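You operate a simulated robot arm through the tools that you are given. There is no shell and no other tool. Be economical: measure what you need, move in short steps, check, and stop when the job is done.

You run a simulated robot arm. Do the job below in one go: nothing can be reset, and whatever is moved stays where it is left.

JOB
Stand the beige boot in the tray, brush its toe clean and push the blue shaper in.
Fine: use the grey brush and put it back. Set down upright: beige boot, grey brush. What is to be rubbed or washed off counts as gone when no trace of it is left.
Where things are to end (x, y in the base frame): beige boot within 0.025 m of [0.4, -0.05].

It is judged by the outcome, as a careful person would: the job done as asked, and still so three seconds after it is handed in. It fails if anything else is knocked over, pushed out of place, dropped, spilled or broken.

ROBOT AND FRAMES
A 5-joint arm with a two-finger parallel gripper, fixed in place. Base frame: the origin is at the foot of the arm, x ahead of it, y to its left, z up; the work surface is at about z = 0. Lengths are in m, angles in degrees, forces in N, time in s.
With the tool pointing down near the work surface it reaches from about 0.26 to 0.6 m from the base axis. Its first joint turns from -66.0 to 66.0 degrees. The tool tilts only in the upright plane through the base axis and itself; it spins freely about its own axis. Payload 1.57 kg.
The TCP is the grasp point between the finger pads, 0.03 m short of the fingertips. In the tool frame z runs along the fingers and y along their closing line. Largest opening 0.08 m; finger width 0.017, thickness 0.012; the body of the gripper, 0.04 by 0.082 m, starts 0.08 m behind the TCP.
Orientation is that of the tool frame in the base frame, as a unit quaternion [w, x, y, z]. With the fingers straight down and closing along the base's y, the tool's x points along the base's -x, its y along +y and its z along -z.

CONTROLS
- The arm moves only by the tool nudge_tool. Its arguments are lists of equal length, an entry for each row: "rotation": the turn, a rotation vector about the base's x, y, z in degrees, a list of three; "xyz": the shift along the base's x, y, z in m, a list of three; "fingers": the gripper command, from -1 (fully open) to 1 (shut), values between in proportion. In form: {"rotation": [[rx, ry, rz], ...], "xyz": [[tx, ty, tz], ...], "fingers": [fingers, ...]}. A call has 1 to 12 rows; each row is the pose to reach, as a shift and turn from the pose commanded when the call began. A row lasts 0.2 s, in which the tool goes at most 0.05 m and 8.6 degrees; a call with a longer step from one row to the next is refused whole, and so is a gripper value outside its range. Where a pose cannot be reached the arm comes as near as it can. A force on the tool above 40 N (or 10 N above the force at the start of the call, whichever is more), or a blocked arm, ends the call early, and 0.2 s more pass. Each finger travels about 0.153 m/s and halts on what it meets, pressing with about 37 N; the grip force reading is that of the motor and also rises with nothing between the fingers. The clock runs only during rows and for 0.2 s after the last one: add rows that repeat a pose to give the fingers time. The reply holds the time, the measured pose of the TCP, the force on the tool along the base axes, the opening and the grip force, in the units named above and with some noise, with the torque about the TCP (base axes, N m) and any sound that the robot's microphone picked up, and new pictures: "pictures" is both (left out), scene, wrist or none.
- Cameras (640 x 400 px; columns grow to the right, rows downward): "scene" is fixed at [0.0075, 0.3805, 0.5413]; the picture's right is [-0.93, -0.38, 0.00], its down [-0.16, 0.39, -0.91] and it looks along [0.34, -0.84, -0.42] (base axes); focal length 259 px, centre (320, 200). "wrist" rides on the gripper at [0.072, -0.007, -0.122] in the tool frame; the picture's right is [0.09, 1.00, 0.00], its down [-0.84, 0.08, -0.54] and it looks along [-0.54, 0.05, 0.84] (tool axes); focal length 238 px, centre (320, 200). There is no depth. A picture from a camera that has moved, and an enlarged one, comes with that camera's place and axes in the base frame and with its lens. The place of the scene camera against the robot may be out by one fixed shift of up to 0.012 m in any direction.
- inspect(camera, box): a new picture of the part [left, top, right, bottom] of that camera's present view, enlarged. No time passes.
- job_done(): hands the job in; it is judged then, once.

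Go step by step. Nothing tells you positions but the pictures and the camera data: compare them with the known pose of the tool, close in by small moves and look again before you grip or let go. The budget is 120 turns and 200 pictures, counting those below and the enlarged ones. Unless the task says otherwise, let go and move clear before handing in, and close with one line.

The tools are called after ">>>" by a JSON object that holds its "fn" and its "kwargs". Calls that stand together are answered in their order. nudge_tool: Moves the arm, as the interface text tells. Its arguments: {"type":"object","properties":{"rotation":{"type":"array"},"xyz":{"type":"array"},"fingers":{"type":"array"},"pictures":{"type":"string","enum":["both","scene","wrist","none"]}},"required":["rotation","xyz","fingers"]} The other tools are called the same way: inspect (camera, box) takes an enlarged picture of a part of a camera's view; job_done () hands the job in.

At the start:

```text
t: 0.0
ee_pos: [0.2593, -0.1029, 0.4774]
tool_rot: [0.001, 0.0, 1.0, 0.0]
wrist_force: [-0.8, -0.7, 0.1]
wrist_torque: [0.01, 0.0, 0.0]
finger_gap: 0.0801
gripper_force: 0.0
```

scene: 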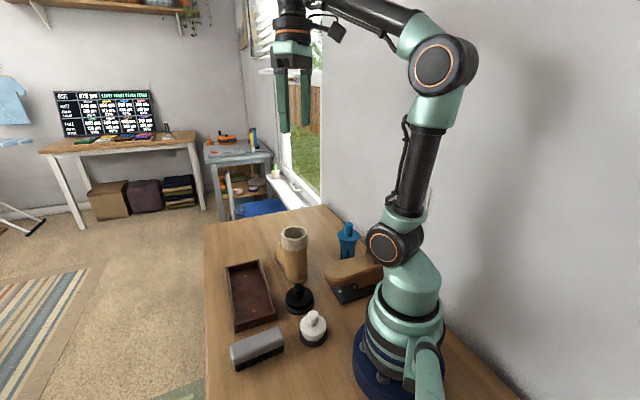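
wrist: 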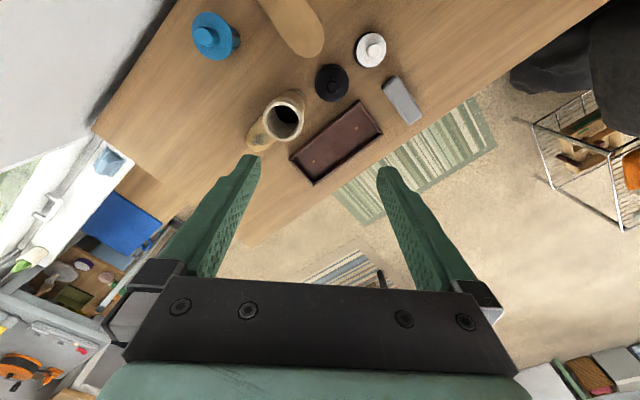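

I see a beige boot standing beside an empty tray, a blue shaper near the back, a grey brush at the front, and a few other items. I take enlarged views before moving.

>>> {"fn": "inspect", "kwargs": {"camera": "scene", "box": [200, 200, 400, 380]}}

>>> {"fn": "inspect", "kwargs": {"camera": "wrist", "box": [180, 0, 440, 190]}}

```text
2.22 times, centred on (300, 290) of scene
camera zoom: at [0.0075, 0.3805, 0.5413], right [-0.93, -0.38, 0.0], down [-0.16, 0.39, -0.91], along [0.34, -0.84, -0.42], focal length 575 px, centre (364, 0)
```

zoom: 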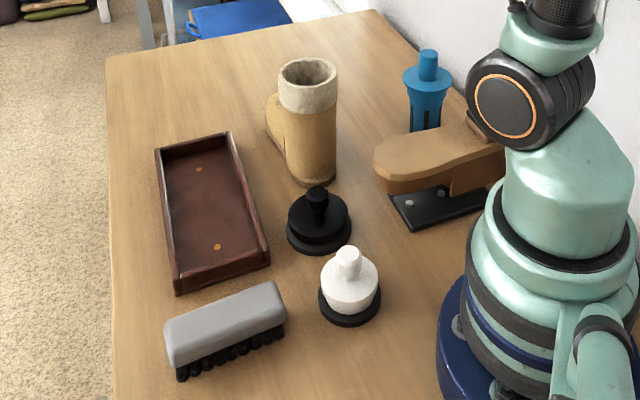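

```text
2.11 times, centred on (310, 95) of wrist
camera zoom: at [0.1885, -0.1091, 0.6], right [-0.09, 1.0, 0.0], down [0.84, 0.08, 0.54], along [0.54, 0.05, -0.84], focal length 502 px, centre (341, 421)
```

zoom: 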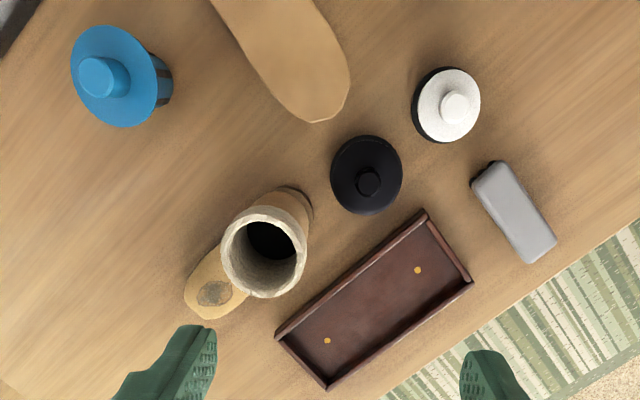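

>>> {"fn": "inspect", "kwargs": {"camera": "wrist", "box": [240, 70, 360, 190]}}

>>> {"fn": "inspect", "kwargs": {"camera": "scene", "box": [260, 215, 360, 290]}}

```text
3.33 times, centred on (300, 130) of wrist
camera zoom: at [0.1885, -0.1091, 0.6], right [-0.09, 1.0, 0.0], down [0.84, 0.08, 0.54], along [0.54, 0.05, -0.84], focal length 794 px, centre (387, 433)
```

zoom: 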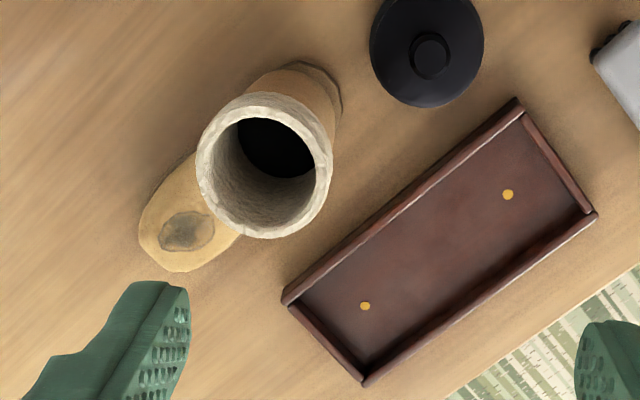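

```text
5.33 times, centred on (310, 252) of scene
camera zoom: at [0.0075, 0.3805, 0.5413], right [-0.93, -0.38, 0.0], down [-0.16, 0.39, -0.91], along [0.34, -0.84, -0.42], focal length 1381 px, centre (373, -80)
```

zoom: 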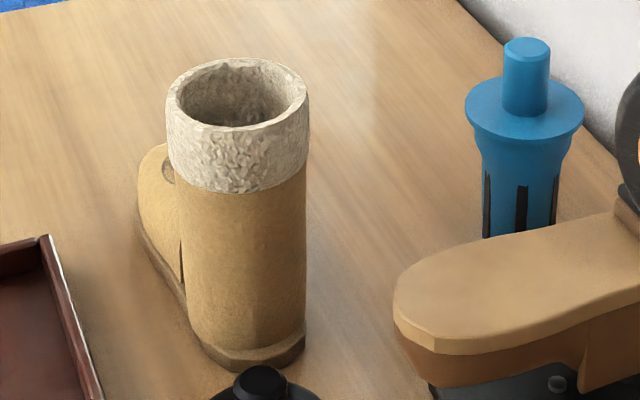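

The boot's shaft axis is at about (0.31, -0.168), with the rim at z≈0.133 and the toe pointing about -41°. The tray is centred near (0.40, -0.05) with its long axis at -45°. I'll pinch the front wall of the shaft with one finger inside, so I hover there first.

>>> {"fn": "nudge_tool", "kwargs": {"rotation": [[0, 0, 8.1], [0, 0, 16.3], [0, 0, 24.5], [0, 0, 32.7], [0, 0, 40.9], [0, 0, 49], [0, 0, 49]], "xyz": [[0.0128, -0.0147, -0.04], [0.0257, -0.0293, -0.08], [0.0385, -0.044, -0.12], [0.0513, -0.0587, -0.16], [0.0642, -0.0733, -0.2], [0.077, -0.088, -0.24], [0.077, -0.088, -0.257]], "fingers": [-1, -1, -1, -1, -1, -1, -1]}}

```text
t: 1.6
ee_pos: [0.3356, -0.1882, 0.2199]
tool_rot: [0.0, -0.416, 0.909, 0.0]
wrist_force: [-0.1, 0.6, -0.4]
wrist_torque: [-0.01, 0.0, 0.04]
finger_gap: 0.0798
gripper_force: 0.1
camera wrist: at [0.2945, -0.2474, 0.3416], right [-0.81, 0.58, 0.0], down [0.49, 0.68, 0.54], along [0.32, 0.44, -0.84], focal length 238 px, centre (320, 200)
```

scene: 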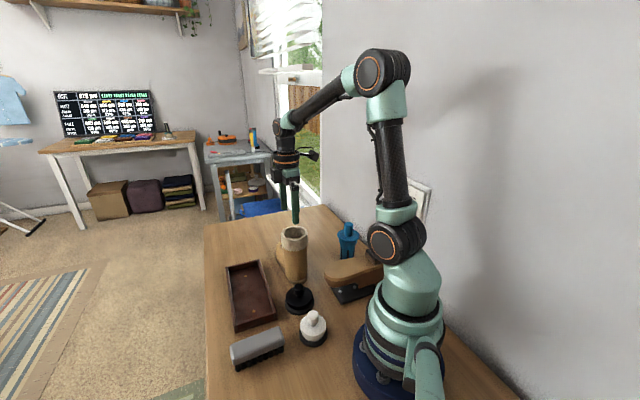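
wrist: 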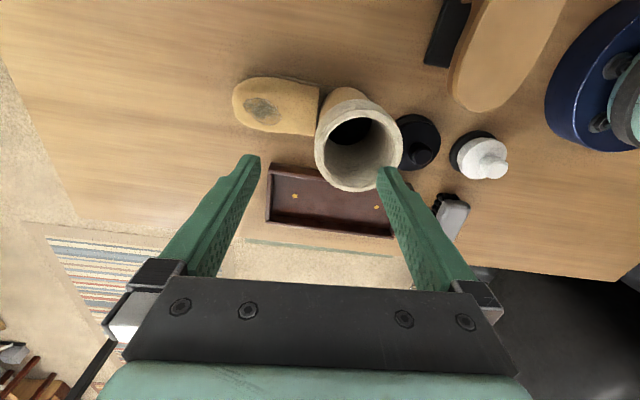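

I'm hovering above the boot and zooming in to refine the rim position and the toe heading.

>>> {"fn": "inspect", "kwargs": {"camera": "wrist", "box": [220, 60, 450, 240]}}

```text
2.22 times, centred on (335, 150) of wrist
camera zoom: at [0.2945, -0.2474, 0.3416], right [-0.81, 0.58, 0.0], down [0.49, 0.68, 0.54], along [0.32, 0.44, -0.84], focal length 530 px, centre (287, 311)
```

zoom: 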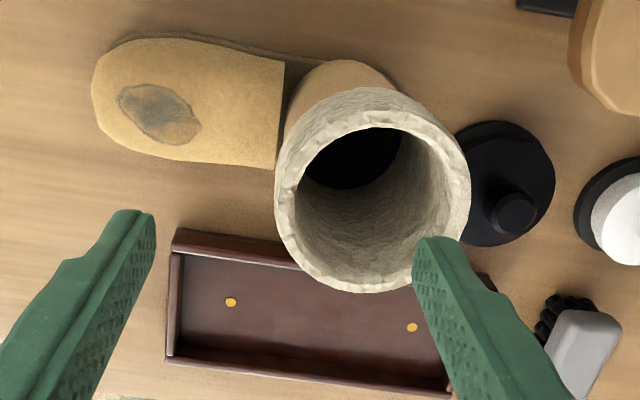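

The rim and heading estimates agree with the first view: centre about (0.311, -0.166), heading about -40.6°. The TCP is over the front wall, so I descend to straddle it.

>>> {"fn": "nudge_tool", "kwargs": {"rotation": [[0, 0, 0], [0, 0, 0], [0, 0, 0], [0, 0, 0]], "xyz": [[0.001, 0.001, -0.03], [0.001, 0.001, -0.06], [0.001, 0.001, -0.08], [0.001, 0.001, -0.095]], "fingers": [-1, -1, -1, -1]}}

```text
t: 2.6
ee_pos: [0.3377, -0.1896, 0.1256]
tool_rot: [0.0, -0.415, 0.91, 0.0]
wrist_force: [0.6, 0.2, -0.4]
wrist_torque: [0.01, 0.04, 0.02]
finger_gap: 0.0799
gripper_force: 0.0
camera wrist: at [0.2967, -0.2486, 0.2481], right [-0.81, 0.58, 0.0], down [0.49, 0.68, 0.54], along [0.32, 0.44, -0.84], focal length 238 px, centre (320, 200)
```

scene: 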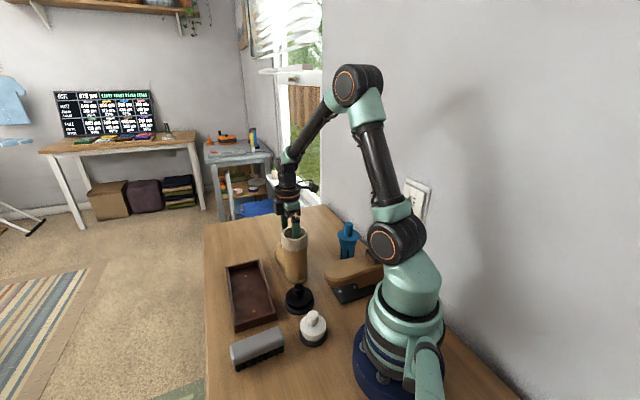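
wrist: 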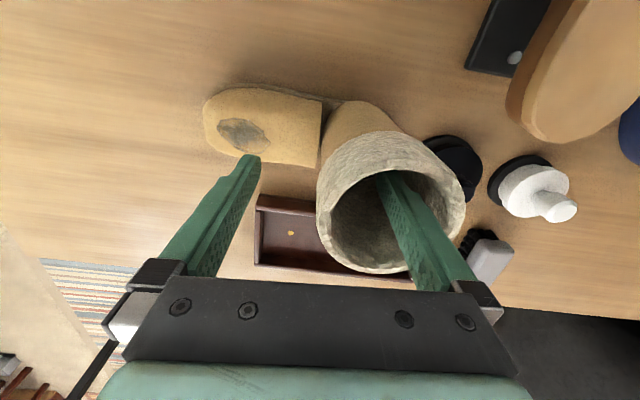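

One finger is inside the shaft and the other is outside, clear of the toe. I close on the wall.

>>> {"fn": "nudge_tool", "kwargs": {"rotation": [[0, 0, 0], [0, 0, 0], [0, 0, 0]], "xyz": [[0, 0, 0], [0, 0, 0], [0, 0, 0]], "fingers": [0.5, 1, 1]}}

```text
t: 3.4
ee_pos: [0.3379, -0.1893, 0.1253]
tool_rot: [0.0, -0.415, 0.91, -0.001]
wrist_force: [-0.5, 0.9, 0.3]
wrist_torque: [0.0, 0.02, -0.01]
finger_gap: 0.0097
gripper_force: 28.0
camera wrist: at [0.2967, -0.2486, 0.2483], right [-0.81, 0.58, 0.0], down [0.49, 0.68, 0.54], along [0.32, 0.44, -0.84], focal length 238 px, centre (320, 200)
```

scene: 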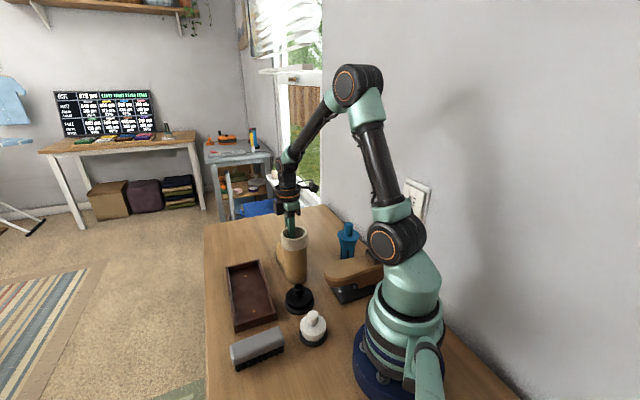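
wrist: 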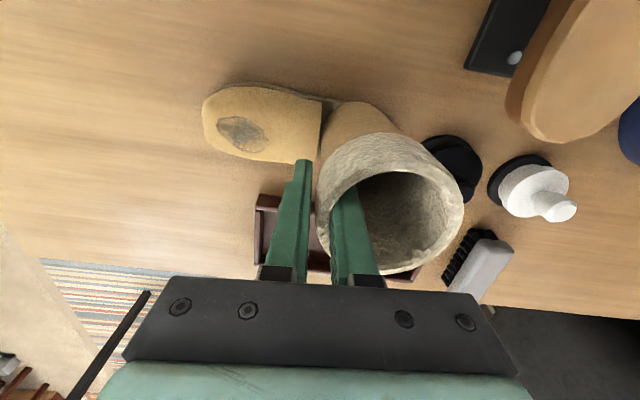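

The wall is gripped (9.7 mm gap). I lift gently and check for slip or tilt.

>>> {"fn": "nudge_tool", "kwargs": {"rotation": [[0, 0, 0], [0, 0, 0], [0, 0, 0], [0, 0, 0]], "xyz": [[0, 0, 0.01], [0, 0, 0.03], [0, 0, 0.06], [0, 0, 0.08]], "fingers": [1, 1, 1, 1]}}

```text
t: 4.4
ee_pos: [0.3372, -0.1883, 0.2042]
tool_rot: [0.001, -0.415, 0.91, -0.001]
wrist_force: [0.4, -0.7, -2.8]
wrist_torque: [-0.01, 0.03, -0.02]
finger_gap: 0.0098
gripper_force: 28.1
camera wrist: at [0.2959, -0.2468, 0.327], right [-0.81, 0.58, 0.0], down [0.49, 0.68, 0.54], along [0.32, 0.44, -0.84], focal length 238 px, centre (320, 200)
```

scene: 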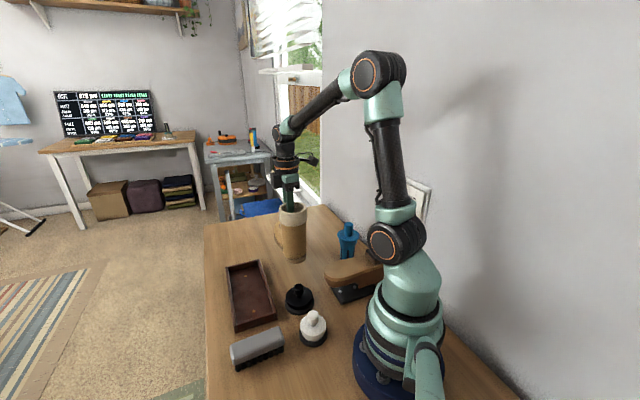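
wrist: 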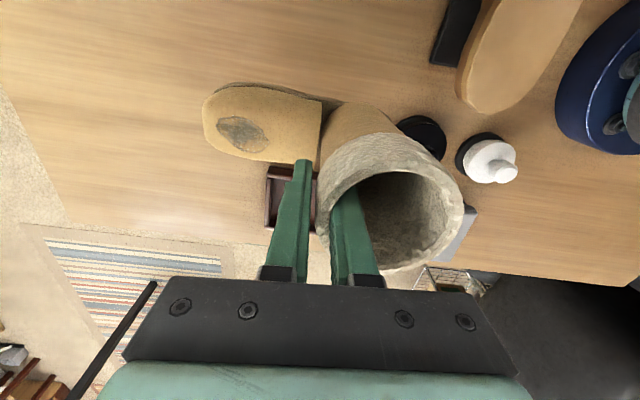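

The boot hangs level. I carry it over the tray, turning it about -4° to line up with the long axis.

>>> {"fn": "nudge_tool", "kwargs": {"rotation": [[0, 0, -1], [0, 0, -2], [0, 0, -3], [0, 0, -4], [0, 0, -4], [0, 0, -4]], "xyz": [[0.01, 0.0305, 0], [0.02, 0.061, 0], [0.03, 0.0915, 0], [0.04, 0.122, 0], [0.05, 0.1526, 0], [0.05, 0.1526, 0]], "fingers": [1, 1, 1, 1, 1, 1]}}

>>> {"fn": "inspect", "kwargs": {"camera": "scene", "box": [200, 180, 340, 340]}}

>>> {"fn": "inspect", "kwargs": {"camera": "wrist", "box": [170, 50, 490, 250]}}

```text
t: 5.8
ee_pos: [0.3874, -0.0377, 0.207]
tool_rot: [0.0, -0.382, 0.924, -0.001]
wrist_force: [0.4, -0.7, -2.5]
wrist_torque: [0.03, 0.0, -0.01]
finger_gap: 0.01
gripper_force: 27.7
camera wrist: at [0.342, -0.0932, 0.3281], right [-0.77, 0.64, 0.0], down [0.54, 0.65, 0.54], along [0.35, 0.42, -0.84], focal length 238 px, centre (320, 200)
```

scene: 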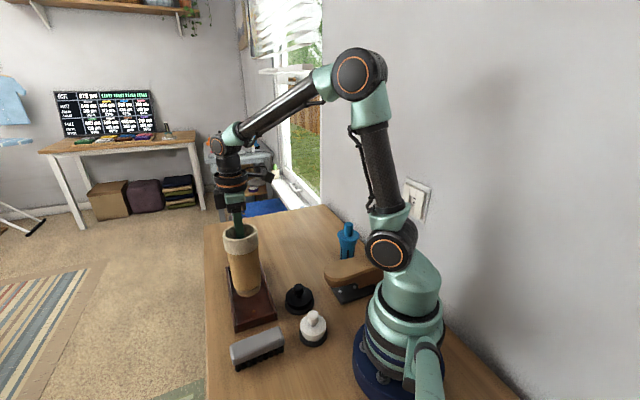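
wrist: 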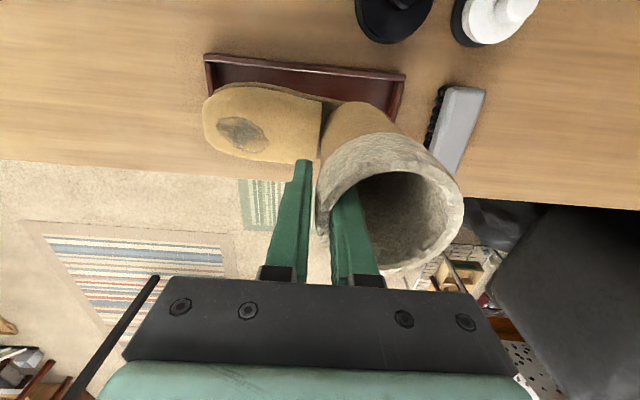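

```text
2.50 times, centred on (270, 260) of scene
camera zoom: at [0.0075, 0.3806, 0.5413], right [-0.93, -0.38, 0.0], down [-0.16, 0.39, -0.91], along [0.34, -0.84, -0.42], focal length 647 px, centre (445, 50)
```

zoom: 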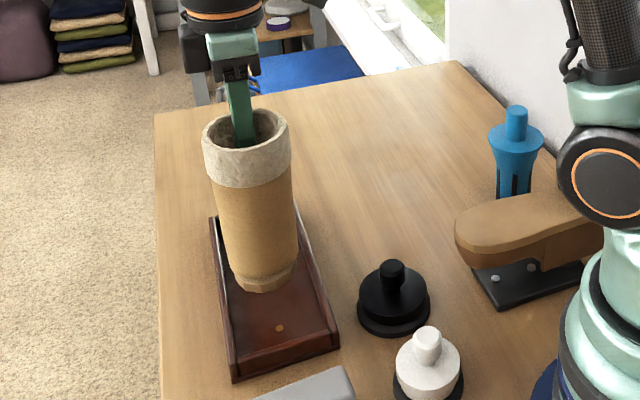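

```text
2.00 times, centred on (330, 150) of wrist
camera zoom: at [0.342, -0.0932, 0.3281], right [-0.77, 0.64, 0.0], down [0.54, 0.65, 0.54], along [0.35, 0.42, -0.84], focal length 477 px, centre (300, 300)
```

zoom: 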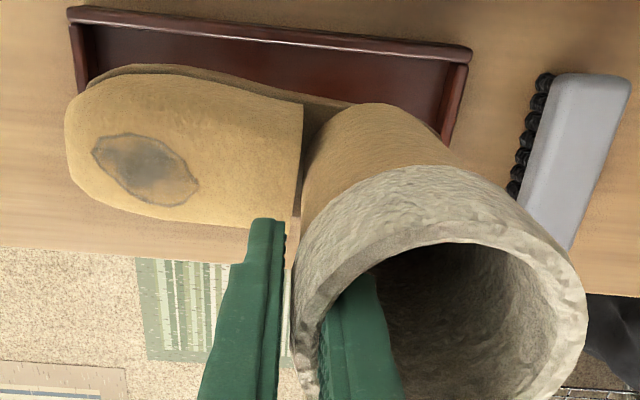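

The boot is over the tray and aligned. I lower it to just above the rim and check.

>>> {"fn": "nudge_tool", "kwargs": {"rotation": [[0, 0, 0], [0, 0, 0]], "xyz": [[0, 0, -0.025], [0, 0, -0.045]], "fingers": [1, 1]}}

>>> {"fn": "inspect", "kwargs": {"camera": "scene", "box": [200, 200, 320, 340]}}

>>> {"fn": "inspect", "kwargs": {"camera": "wrist", "box": [170, 50, 490, 250]}}

```text
t: 6.4
ee_pos: [0.3891, -0.0386, 0.1622]
tool_rot: [0.0, -0.383, 0.924, -0.001]
wrist_force: [0.0, 0.0, -3.4]
wrist_torque: [-0.01, 0.0, 0.03]
finger_gap: 0.0099
gripper_force: 27.7
camera wrist: at [0.3437, -0.0941, 0.2829], right [-0.77, 0.64, 0.0], down [0.54, 0.65, 0.54], along [0.35, 0.42, -0.84], focal length 238 px, centre (320, 200)
```

scene: 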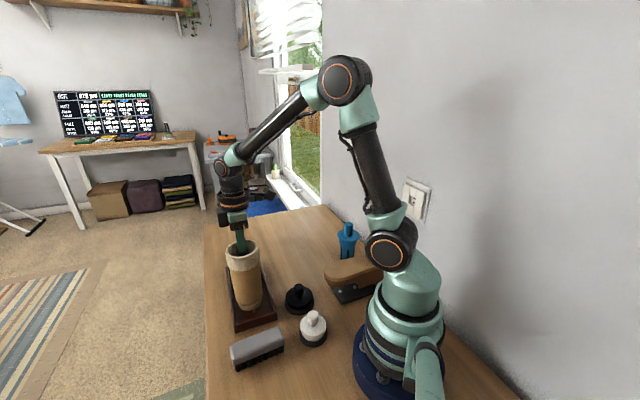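
wrist: 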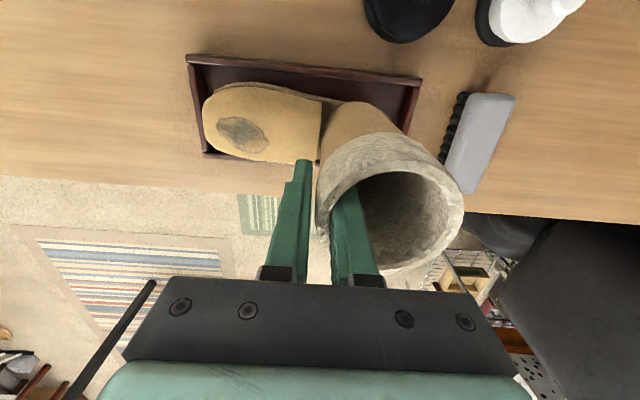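

```text
2.86 times, centred on (260, 270) of scene
camera zoom: at [0.0075, 0.3805, 0.5413], right [-0.93, -0.38, 0.0], down [-0.16, 0.39, -0.91], along [0.34, -0.84, -0.42], focal length 740 px, centre (491, 0)
```

zoom: 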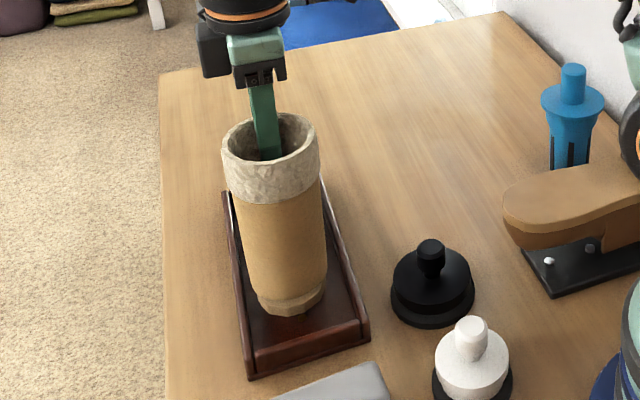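

```text
2.00 times, centred on (330, 150) of wrist
camera zoom: at [0.3437, -0.0941, 0.2829], right [-0.77, 0.64, 0.0], down [0.54, 0.65, 0.54], along [0.35, 0.42, -0.84], focal length 477 px, centre (300, 300)
```

zoom: 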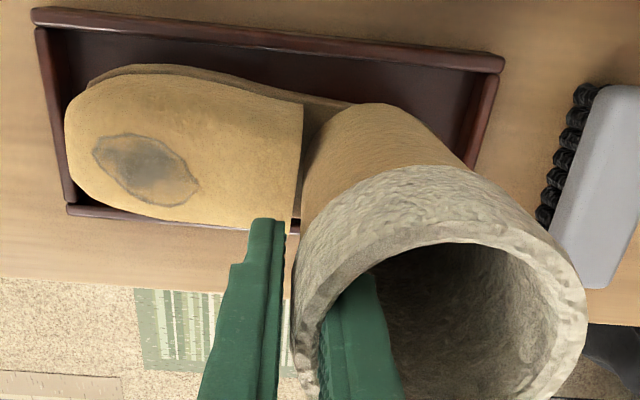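

Clearances look even along the tray. I lower the boot the rest of the way in small steps, watching the force.

>>> {"fn": "nudge_tool", "kwargs": {"rotation": [[0, 0, 0], [0, 0, 0], [0, 0, 0]], "xyz": [[-0.001, 0.001, -0.012], [-0.001, 0.001, -0.022], [-0.001, 0.001, -0.027]], "fingers": [1, 1, 1]}}

>>> {"fn": "inspect", "kwargs": {"camera": "wrist", "box": [170, 50, 490, 250]}}

>>> {"fn": "inspect", "kwargs": {"camera": "scene", "box": [210, 230, 290, 340]}}

```text
t: 7.2
ee_pos: [0.3884, -0.0361, 0.1343]
tool_rot: [0.0, -0.382, 0.924, 0.0]
wrist_force: [-0.2, 0.1, -2.3]
wrist_torque: [-0.02, -0.01, 0.0]
finger_gap: 0.0096
gripper_force: 28.3
camera wrist: at [0.3414, -0.0919, 0.2562], right [-0.77, 0.64, 0.0], down [0.54, 0.65, 0.54], along [0.35, 0.42, -0.84], focal length 238 px, centre (320, 200)
```

scene: 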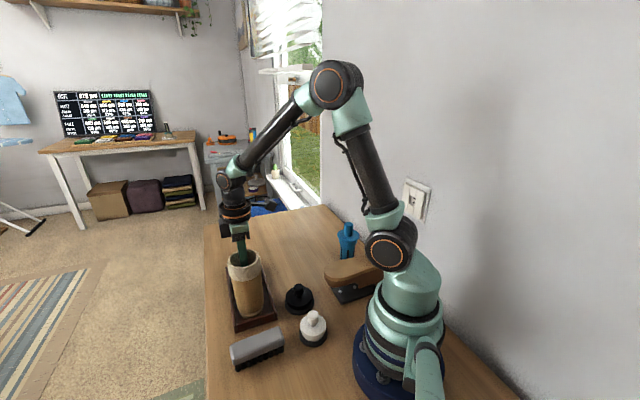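
wrist: 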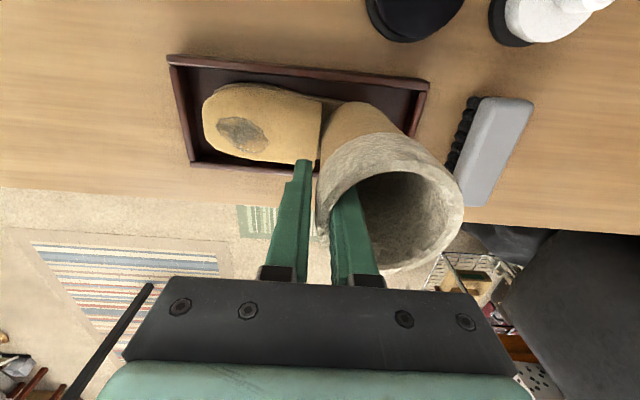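

```text
2.00 times, centred on (330, 150) of wrist
camera zoom: at [0.3414, -0.0919, 0.2562], right [-0.77, 0.64, 0.0], down [0.54, 0.65, 0.54], along [0.35, 0.42, -0.84], focal length 477 px, centre (300, 300)
```

zoom: 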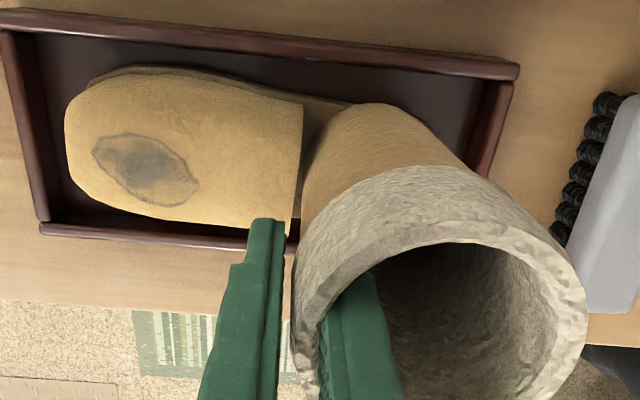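

```text
3.64 times, centred on (250, 285) of scene
camera zoom: at [0.0075, 0.3805, 0.5413], right [-0.93, -0.38, 0.0], down [-0.16, 0.39, -0.91], along [0.34, -0.84, -0.42], focal length 942 px, centre (574, -109)
```

zoom: 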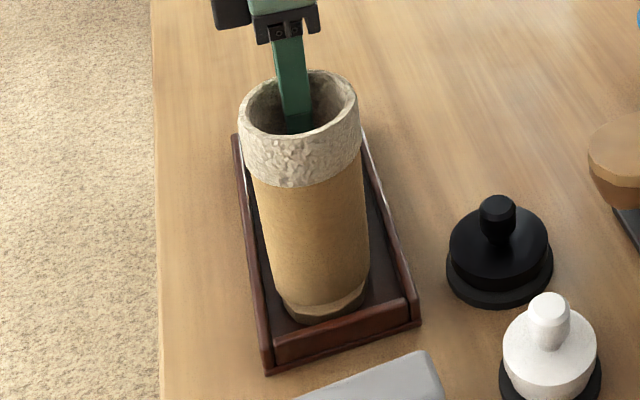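

The boot is inside the rim and still hanging, so I ease it down to contact.

>>> {"fn": "nudge_tool", "kwargs": {"rotation": [[0, 0, 0], [0, 0, 0]], "xyz": [[0, 0, -0.002], [0, 0, -0.004]], "fingers": [1, 1], "pictures": "none"}}

```text
t: 7.8
ee_pos: [0.3876, -0.0364, 0.1321]
tool_rot: [0.0, -0.383, 0.924, -0.001]
wrist_force: [-10.6, 2.1, 30.3]
wrist_torque: [-0.06, 0.66, -0.01]
finger_gap: 0.0099
gripper_force: 27.9
```

The boot is pressing on the tray floor, so I relieve about 1.5 mm and then release.

>>> {"fn": "nudge_tool", "kwargs": {"rotation": [[0, 0, 0]], "xyz": [[0, 0, 0.0015]], "fingers": [1], "pictures": "none"}}

```text
t: 8.2
ee_pos: [0.3874, -0.0369, 0.1324]
tool_rot: [0.0, -0.381, 0.924, -0.002]
wrist_force: [-6.6, -3.4, 21.7]
wrist_torque: [-0.14, 0.68, 0.1]
finger_gap: 0.0098
gripper_force: 28.7
```

>>> {"fn": "nudge_tool", "kwargs": {"rotation": [[0, 0, 0], [0, 0, 0]], "xyz": [[0, 0, 0.001], [0, 0, 0.002]], "fingers": [1, 1], "pictures": "none"}}

```text
t: 8.8
ee_pos: [0.3868, -0.0355, 0.1331]
tool_rot: [-0.001, -0.383, 0.924, 0.001]
wrist_force: [0.6, 0.9, -2.2]
wrist_torque: [0.01, -0.01, 0.0]
finger_gap: 0.0097
gripper_force: 28.1
```

The load is nearly gone and the boot is within a millimetre of the floor. I open the fingers and then rise.

>>> {"fn": "nudge_tool", "kwargs": {"rotation": [[0, 0, 0], [0, 0, 0], [0, 0, 0]], "xyz": [[0, 0, -0.0005], [0, 0, -0.0005], [0, 0, -0.0005]], "fingers": [0, -1, -1], "pictures": "none"}}

>>> {"fn": "nudge_tool", "kwargs": {"rotation": [[0, 0, 0], [0, 0, 0], [0, 0, 0], [0, 0, 0], [0, 0, 0], [0, 0, 0]], "xyz": [[0, 0, 0.02], [0, 0, 0.05], [0, 0, 0.1], [0, 0, 0.14], [0, 0, 0.18], [0, 0, 0.18]], "fingers": [-1, -1, -1, -1, -1, -1]}}

>>> {"fn": "inspect", "kwargs": {"camera": "scene", "box": [200, 220, 360, 370]}}

>>> {"fn": "inspect", "kwargs": {"camera": "wrist", "box": [200, 40, 460, 220]}}

```text
t: 9.6
ee_pos: [0.3871, -0.0358, 0.1335]
tool_rot: [0.001, -0.382, 0.924, 0.0]
wrist_force: [-0.6, 0.0, -1.1]
wrist_torque: [0.01, -0.01, 0.01]
finger_gap: 0.0801
gripper_force: 0.2
```

```text
t: 11.0
ee_pos: [0.3874, -0.0346, 0.314]
tool_rot: [0.0, -0.382, 0.924, -0.001]
wrist_force: [0.3, -0.2, -0.4]
wrist_torque: [0.02, 0.02, 0.02]
finger_gap: 0.0798
gripper_force: 0.1
camera wrist: at [0.3415, -0.0911, 0.4362], right [-0.77, 0.64, 0.0], down [0.54, 0.65, 0.54], along [0.35, 0.42, -0.84], focal length 238 px, centre (320, 200)
```

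scene: 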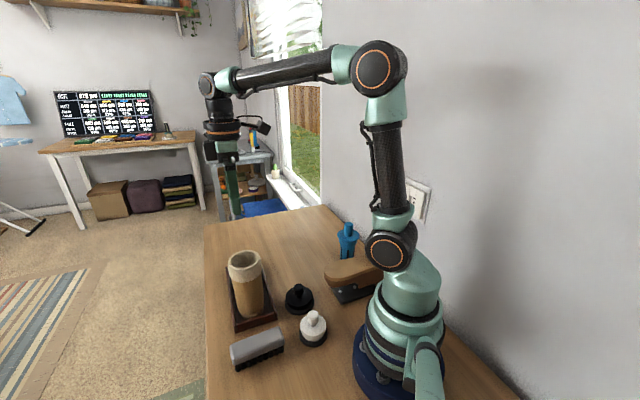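
wrist: 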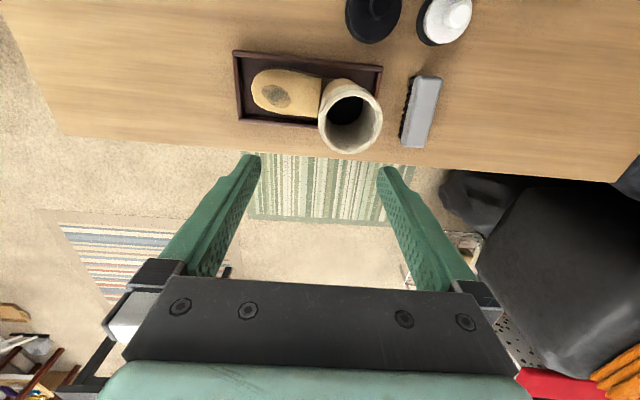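

```text
2.67 times, centred on (280, 295) of scene
camera zoom: at [0.0075, 0.3805, 0.5413], right [-0.93, -0.38, 0.0], down [-0.16, 0.39, -0.91], along [0.34, -0.84, -0.42], focal length 690 px, centre (427, -53)
```

zoom: 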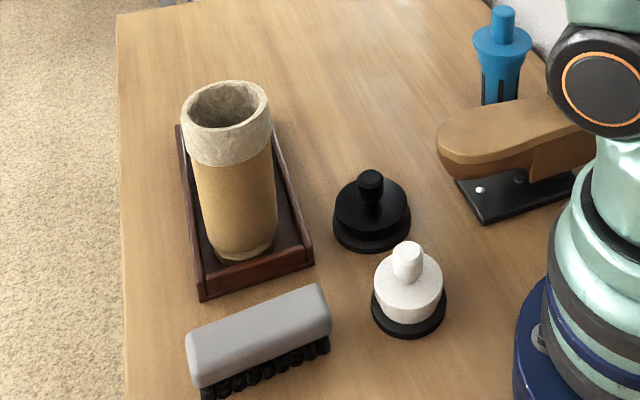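

```text
2.22 times, centred on (330, 130) of wrist
camera zoom: at [0.3415, -0.0911, 0.4362], right [-0.77, 0.64, 0.0], down [0.54, 0.65, 0.54], along [0.35, 0.42, -0.84], focal length 530 px, centre (298, 356)
```

zoom: 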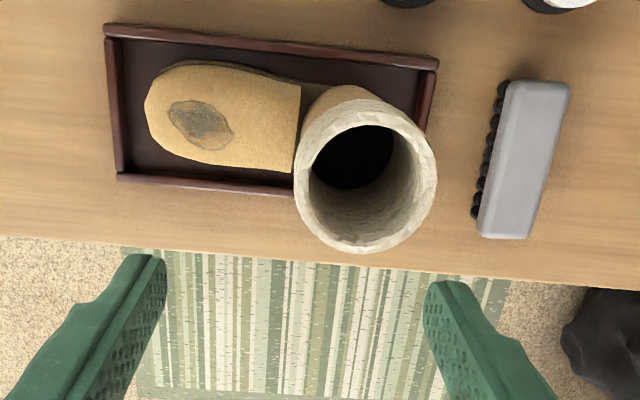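

The boot stands in the tray with its sole centre at about (0.398, -0.05). The brush is at about (0.274, 0.084) with its long axis at about 49°, so I move over it for a closer look.

>>> {"fn": "nudge_tool", "kwargs": {"rotation": [[0, 0, 1], [0, 0, 2], [0, 0, 3], [0, 0, 4], [0, 0, 4], [0, 0, 4], [0, 0, 4], [0, 0, 4]], "xyz": [[-0.028, 0.03, 0], [-0.056, 0.06, 0], [-0.084, 0.09, 0], [-0.112, 0.119, -0.02], [-0.112, 0.119, -0.06], [-0.112, 0.119, -0.1], [-0.112, 0.119, -0.14], [-0.112, 0.119, -0.16]], "fingers": [-1, -1, -1, -1, -1, -1, -1, -1]}}

>>> {"fn": "inspect", "kwargs": {"camera": "scene", "box": [220, 300, 300, 380]}}

>>> {"fn": "inspect", "kwargs": {"camera": "wrist", "box": [200, 40, 460, 220]}}

```text
t: 12.8
ee_pos: [0.2743, 0.0833, 0.1519]
tool_rot: [0.0, -0.415, 0.91, 0.0]
wrist_force: [0.4, 0.1, 0.3]
wrist_torque: [-0.02, 0.01, -0.03]
finger_gap: 0.0801
gripper_force: 0.1
camera wrist: at [0.2321, 0.0246, 0.2742], right [-0.81, 0.58, 0.0], down [0.49, 0.68, 0.54], along [0.32, 0.44, -0.84], focal length 238 px, centre (320, 200)
```

scene: 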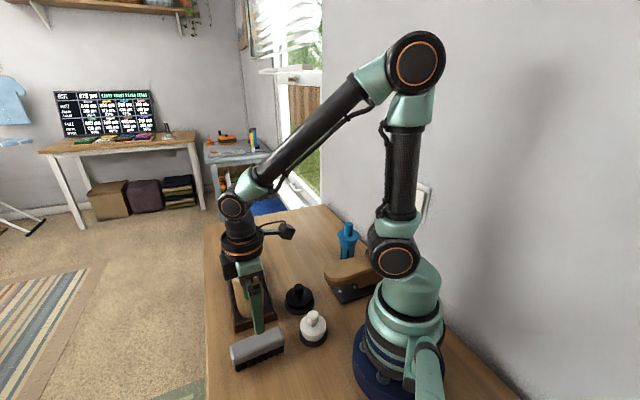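
wrist: 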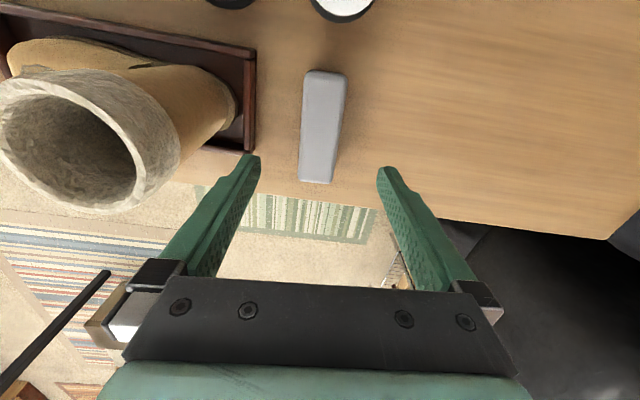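

```text
5.00 times, centred on (260, 340) of scene
camera zoom: at [0.0075, 0.3805, 0.5413], right [-0.93, -0.38, 0.0], down [-0.16, 0.39, -0.91], along [0.34, -0.84, -0.42], focal length 1295 px, centre (620, -500)
```

zoom: 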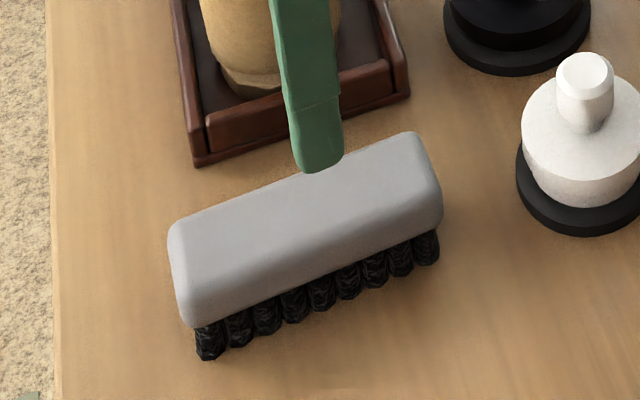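

```text
2.22 times, centred on (330, 130) of wrist
camera zoom: at [0.2321, 0.0246, 0.2742], right [-0.81, 0.58, 0.0], down [0.49, 0.68, 0.54], along [0.32, 0.44, -0.84], focal length 530 px, centre (298, 356)
```

zoom: 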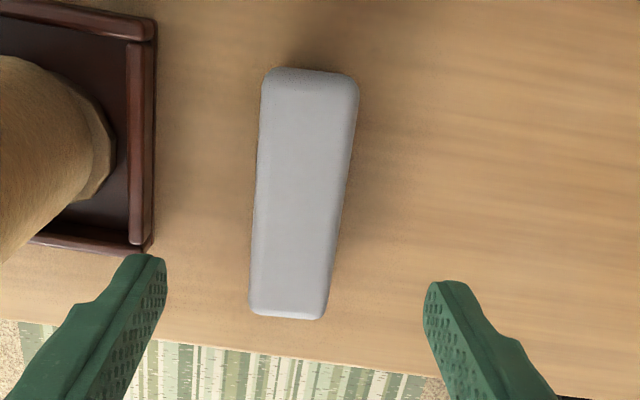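

The fingers are aligned with the brush's width and centred on it. I descend to grip its grey back, keeping the tips above the bristle ends.

>>> {"fn": "nudge_tool", "kwargs": {"rotation": [[0, 0, 0], [0, 0, 0], [0, 0, 0], [0, 0, 0]], "xyz": [[0.0015, 0.0007, -0.04], [0.0015, 0.0007, -0.08], [0.0015, 0.0007, -0.1], [0.0015, 0.0007, -0.106]], "fingers": [-0.6, -0.6, -0.6, -0.6]}}

>>> {"fn": "inspect", "kwargs": {"camera": "scene", "box": [220, 300, 300, 380]}}

```text
t: 13.8
ee_pos: [0.2753, 0.0841, 0.0462]
tool_rot: [0.001, -0.415, 0.91, 0.0]
wrist_force: [-1.0, 0.0, -0.7]
wrist_torque: [-0.01, 0.0, 0.0]
finger_gap: 0.0639
gripper_force: 0.1
camera wrist: at [0.2341, 0.0257, 0.1678], right [-0.81, 0.58, 0.0], down [0.49, 0.68, 0.54], along [0.32, 0.44, -0.84], focal length 238 px, centre (320, 200)
```

scene: 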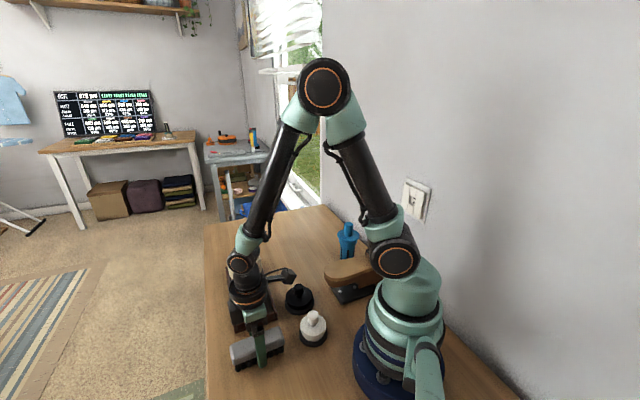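
wrist: 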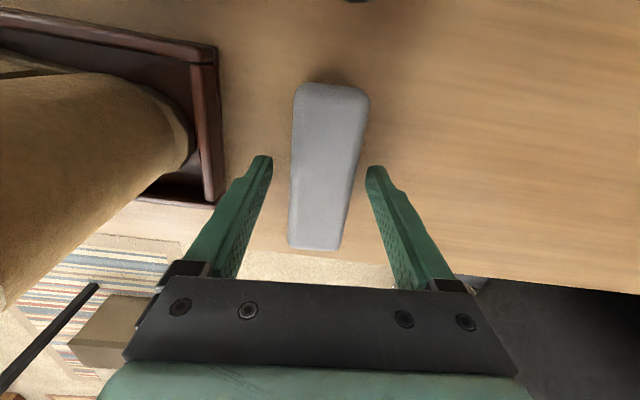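

```text
5.00 times, centred on (260, 340) of scene
camera zoom: at [0.0075, 0.3805, 0.5413], right [-0.93, -0.38, 0.0], down [-0.16, 0.39, -0.91], along [0.34, -0.84, -0.42], focal length 1295 px, centre (620, -500)
```

zoom: 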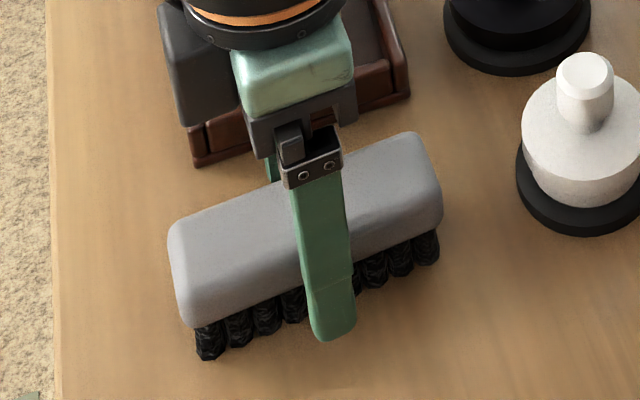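

The fingers straddle the brush, with the tips above the table. I close on it.

>>> {"fn": "nudge_tool", "kwargs": {"rotation": [[0, 0, 0], [0, 0, 0], [0, 0, 0]], "xyz": [[0, 0, 0], [0, 0, 0], [0, 0, 0]], "fingers": [0.3, 1, 1], "pictures": "none"}}

>>> {"fn": "nudge_tool", "kwargs": {"rotation": [[0, 0, 0], [0, 0, 0], [0, 0, 0], [0, 0, 0]], "xyz": [[0, 0, 0.02], [0, 0, 0.06], [0, 0, 0.1], [0, 0, 0.15]], "fingers": [1, 1, 1, 1]}}

>>> {"fn": "inspect", "kwargs": {"camera": "scene", "box": [200, 210, 300, 300]}}

```text
t: 14.6
ee_pos: [0.2758, 0.0839, 0.045]
tool_rot: [0.001, -0.415, 0.91, 0.0]
wrist_force: [0.6, -0.4, 0.0]
wrist_torque: [-0.05, 0.0, -0.01]
finger_gap: 0.0393
gripper_force: 36.6
```

```text
t: 15.6
ee_pos: [0.2763, 0.0826, 0.196]
tool_rot: [0.0, -0.415, 0.91, 0.0]
wrist_force: [-0.6, 0.6, -0.5]
wrist_torque: [-0.01, 0.02, 0.01]
finger_gap: 0.0391
gripper_force: 36.9
camera wrist: at [0.2354, 0.024, 0.3184], right [-0.81, 0.58, 0.0], down [0.49, 0.68, 0.54], along [0.32, 0.44, -0.84], focal length 238 px, centre (320, 200)
```

scene: 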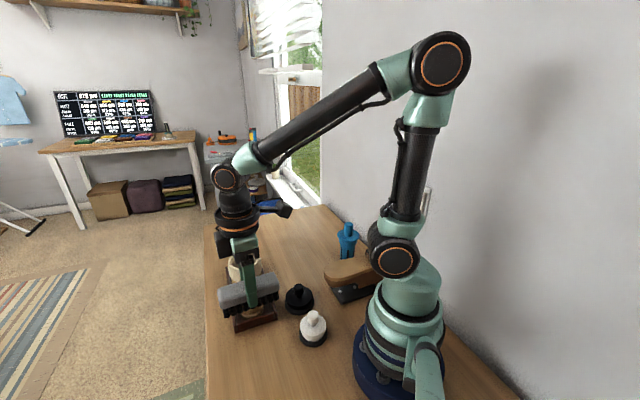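
wrist: 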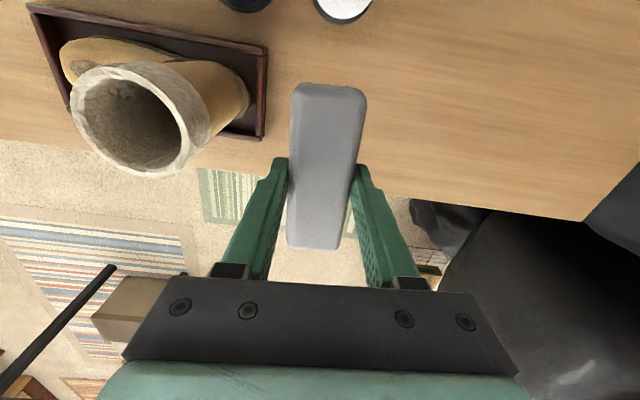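

```text
4.44 times, centred on (250, 255) of scene
camera zoom: at [0.0075, 0.3805, 0.5413], right [-0.93, -0.38, 0.0], down [-0.16, 0.39, -0.91], along [0.34, -0.84, -0.42], focal length 1151 px, centre (631, -44)
```

zoom: 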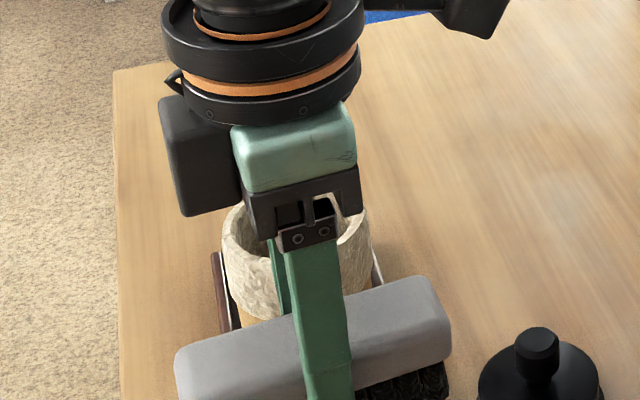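

The brush is held firmly, with its bristles about 45 mm below the TCP. I carry it above the boot to the toe patch at about (0.433, -0.085), laid across the boot.

>>> {"fn": "nudge_tool", "kwargs": {"rotation": [[0, 0, 0], [0, 0, -1], [0, 0, -2], [0, 0, -3], [0, 0, -4], [0, 0, -4], [0, 0, -4], [0, 0, -4]], "xyz": [[0, 0, 0.03], [0.032, -0.034, 0.03], [0.064, -0.068, 0.03], [0.096, -0.102, 0.03], [0.128, -0.136, 0.03], [0.1563, -0.1678, 0.03], [0.1563, -0.1678, -0.01], [0.1563, -0.1678, -0.05]], "fingers": [1, 1, 1, 1, 1, 1, 1, 1]}}

>>> {"fn": "inspect", "kwargs": {"camera": "scene", "box": [200, 190, 300, 300]}}

>>> {"fn": "inspect", "kwargs": {"camera": "wrist", "box": [200, 50, 460, 250]}}

```text
t: 17.4
ee_pos: [0.4314, -0.0826, 0.148]
tool_rot: [0.0, -0.382, 0.924, -0.001]
wrist_force: [0.2, -0.7, -0.9]
wrist_torque: [0.01, 0.04, -0.01]
finger_gap: 0.039
gripper_force: 37.2
camera wrist: at [0.3865, -0.1387, 0.2697], right [-0.77, 0.64, 0.0], down [0.54, 0.65, 0.54], along [0.35, 0.42, -0.84], focal length 238 px, centre (320, 200)
```

scene: 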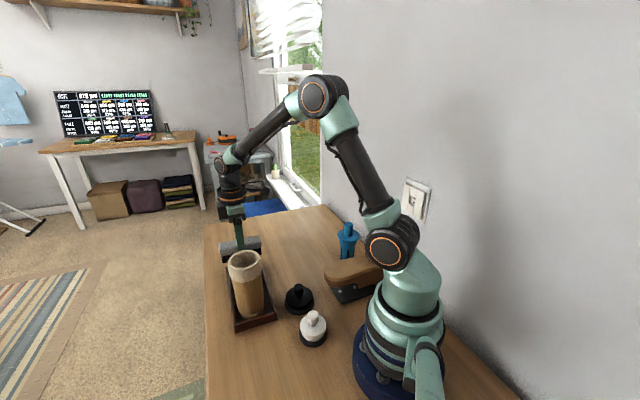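
wrist: 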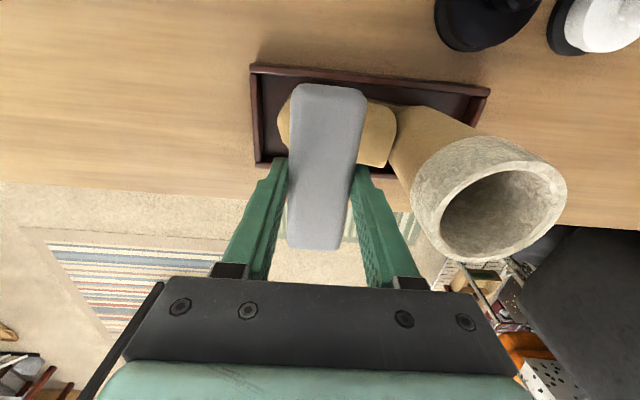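

```text
3.64 times, centred on (250, 245) of scene
camera zoom: at [0.0075, 0.3805, 0.5413], right [-0.93, -0.38, 0.0], down [-0.16, 0.39, -0.91], along [0.34, -0.84, -0.42], focal length 942 px, centre (574, 36)
```

zoom: 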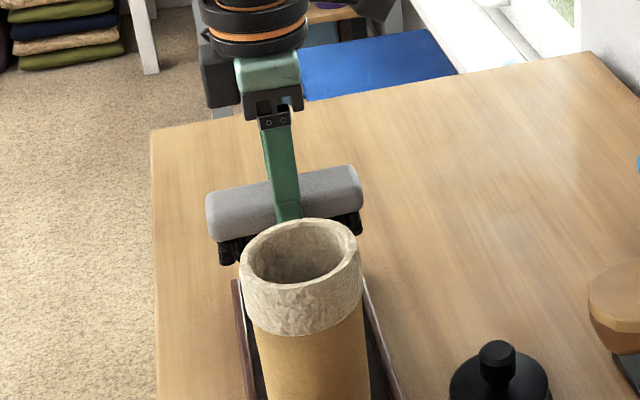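

```text
2.00 times, centred on (330, 150) of wrist
camera zoom: at [0.3865, -0.1387, 0.2697], right [-0.77, 0.64, 0.0], down [0.54, 0.65, 0.54], along [0.35, 0.42, -0.84], focal length 477 px, centre (300, 300)
```

zoom: 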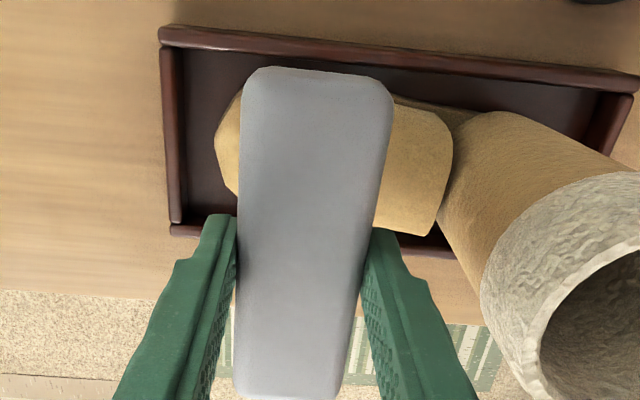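

The brush is over the toe. I descend carefully, looking for contact.

>>> {"fn": "nudge_tool", "kwargs": {"rotation": [[0, 0, 0], [0, 0, 0], [0, 0, 0]], "xyz": [[0, 0, -0.02], [0, 0, -0.032], [0, 0, -0.037]], "fingers": [1, 1, 1], "pictures": "none"}}

>>> {"fn": "nudge_tool", "kwargs": {"rotation": [[0, 0, 0]], "xyz": [[0, 0, -0.003]], "fingers": [1], "pictures": "none"}}

>>> {"fn": "nudge_tool", "kwargs": {"rotation": [[0, 0, 0]], "xyz": [[0, 0, -0.003]], "fingers": [1], "pictures": "none"}}

```text
t: 18.2
ee_pos: [0.4325, -0.0837, 0.1107]
tool_rot: [0.0, -0.383, 0.924, 0.0]
wrist_force: [1.0, -0.6, -1.6]
wrist_torque: [0.02, 0.03, 0.04]
finger_gap: 0.0393
gripper_force: 37.6
```

```text
t: 18.6
ee_pos: [0.4322, -0.0836, 0.1082]
tool_rot: [0.001, -0.383, 0.924, 0.0]
wrist_force: [-0.4, 0.2, -1.2]
wrist_torque: [0.04, 0.03, 0.01]
finger_gap: 0.0388
gripper_force: 37.2
```

```text
t: 19.0
ee_pos: [0.4338, -0.0837, 0.104]
tool_rot: [0.0, -0.383, 0.924, 0.0]
wrist_force: [0.1, -0.1, -1.1]
wrist_torque: [-0.02, 0.01, -0.01]
finger_gap: 0.0394
gripper_force: 37.1
```

No contact yet, so I continue in 3 mm steps.

>>> {"fn": "nudge_tool", "kwargs": {"rotation": [[0, 0, 0]], "xyz": [[0, 0, -0.003]], "fingers": [1], "pictures": "none"}}

>>> {"fn": "nudge_tool", "kwargs": {"rotation": [[0, 0, 0]], "xyz": [[0, 0, -0.002]], "fingers": [1]}}

>>> {"fn": "inspect", "kwargs": {"camera": "wrist", "box": [200, 50, 460, 250]}}

```text
t: 19.4
ee_pos: [0.4332, -0.0838, 0.1004]
tool_rot: [0.0, -0.383, 0.924, 0.0]
wrist_force: [0.0, -0.7, -0.3]
wrist_torque: [0.02, 0.02, -0.02]
finger_gap: 0.0393
gripper_force: 37.2
```

```text
t: 19.8
ee_pos: [0.4324, -0.085, 0.0982]
tool_rot: [0.0, -0.382, 0.924, 0.0]
wrist_force: [0.7, 0.1, -1.1]
wrist_torque: [-0.01, 0.01, -0.02]
finger_gap: 0.0389
gripper_force: 36.7
camera wrist: at [0.3869, -0.1397, 0.221], right [-0.77, 0.64, 0.0], down [0.54, 0.65, 0.54], along [0.35, 0.42, -0.84], focal length 238 px, centre (320, 200)
```

scene: 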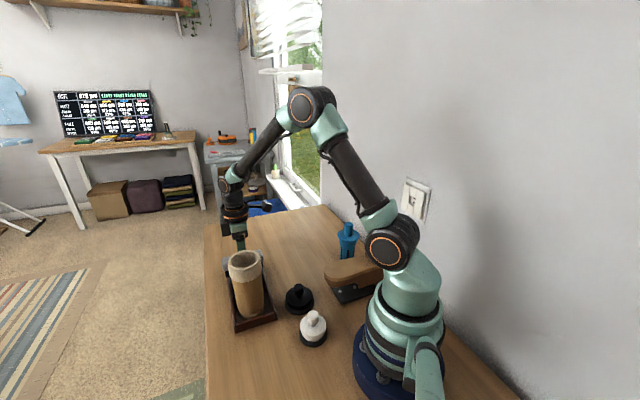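
wrist: 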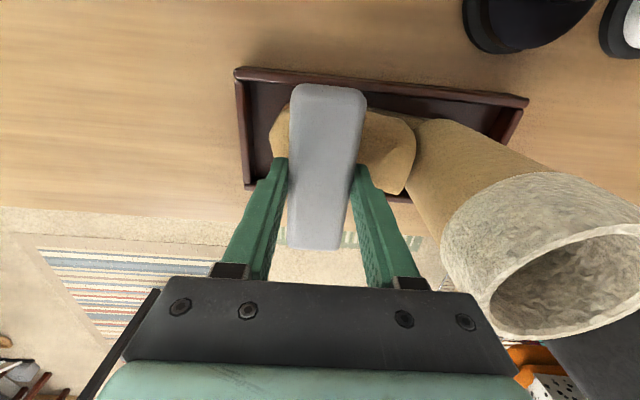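

```text
2.00 times, centred on (330, 150) of wrist
camera zoom: at [0.3869, -0.1397, 0.221], right [-0.77, 0.64, 0.0], down [0.54, 0.65, 0.54], along [0.35, 0.42, -0.84], focal length 477 px, centre (300, 300)
```

zoom: 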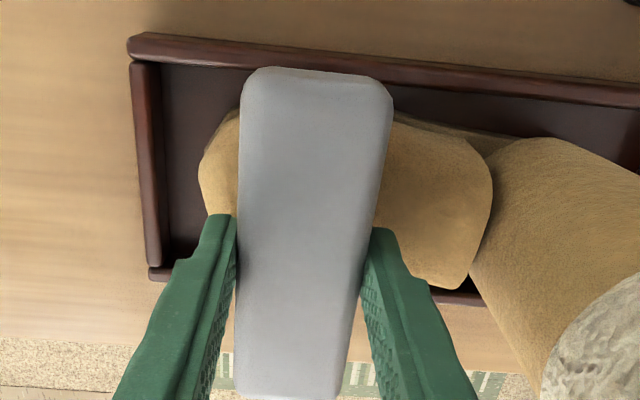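

Still no contact force with the bristles at about z = 0.053, so I keep easing down.

>>> {"fn": "nudge_tool", "kwargs": {"rotation": [[0, 0, 0]], "xyz": [[0, 0, -0.002]], "fingers": [1], "pictures": "none"}}

>>> {"fn": "nudge_tool", "kwargs": {"rotation": [[0, 0, 0]], "xyz": [[0, 0, -0.002]], "fingers": [1], "pictures": "none"}}

>>> {"fn": "nudge_tool", "kwargs": {"rotation": [[0, 0, 0]], "xyz": [[0, 0, -0.002]], "fingers": [1], "pictures": "none"}}

```text
t: 20.2
ee_pos: [0.4328, -0.0844, 0.0989]
tool_rot: [0.0, -0.382, 0.924, 0.0]
wrist_force: [-5.0, -2.6, 12.1]
wrist_torque: [0.02, 0.39, 0.09]
finger_gap: 0.0392
gripper_force: 36.4
```

```text
t: 20.6
ee_pos: [0.4338, -0.0846, 0.0974]
tool_rot: [0.001, -0.382, 0.924, -0.001]
wrist_force: [-5.6, -1.1, 26.0]
wrist_torque: [0.23, 0.67, 0.03]
finger_gap: 0.0394
gripper_force: 36.6
```

```text
t: 21.0
ee_pos: [0.4338, -0.0841, 0.0949]
tool_rot: [0.002, -0.383, 0.924, -0.002]
wrist_force: [-1.8, 1.3, 26.7]
wrist_torque: [0.36, 0.43, 0.03]
finger_gap: 0.0393
gripper_force: 37.3
```

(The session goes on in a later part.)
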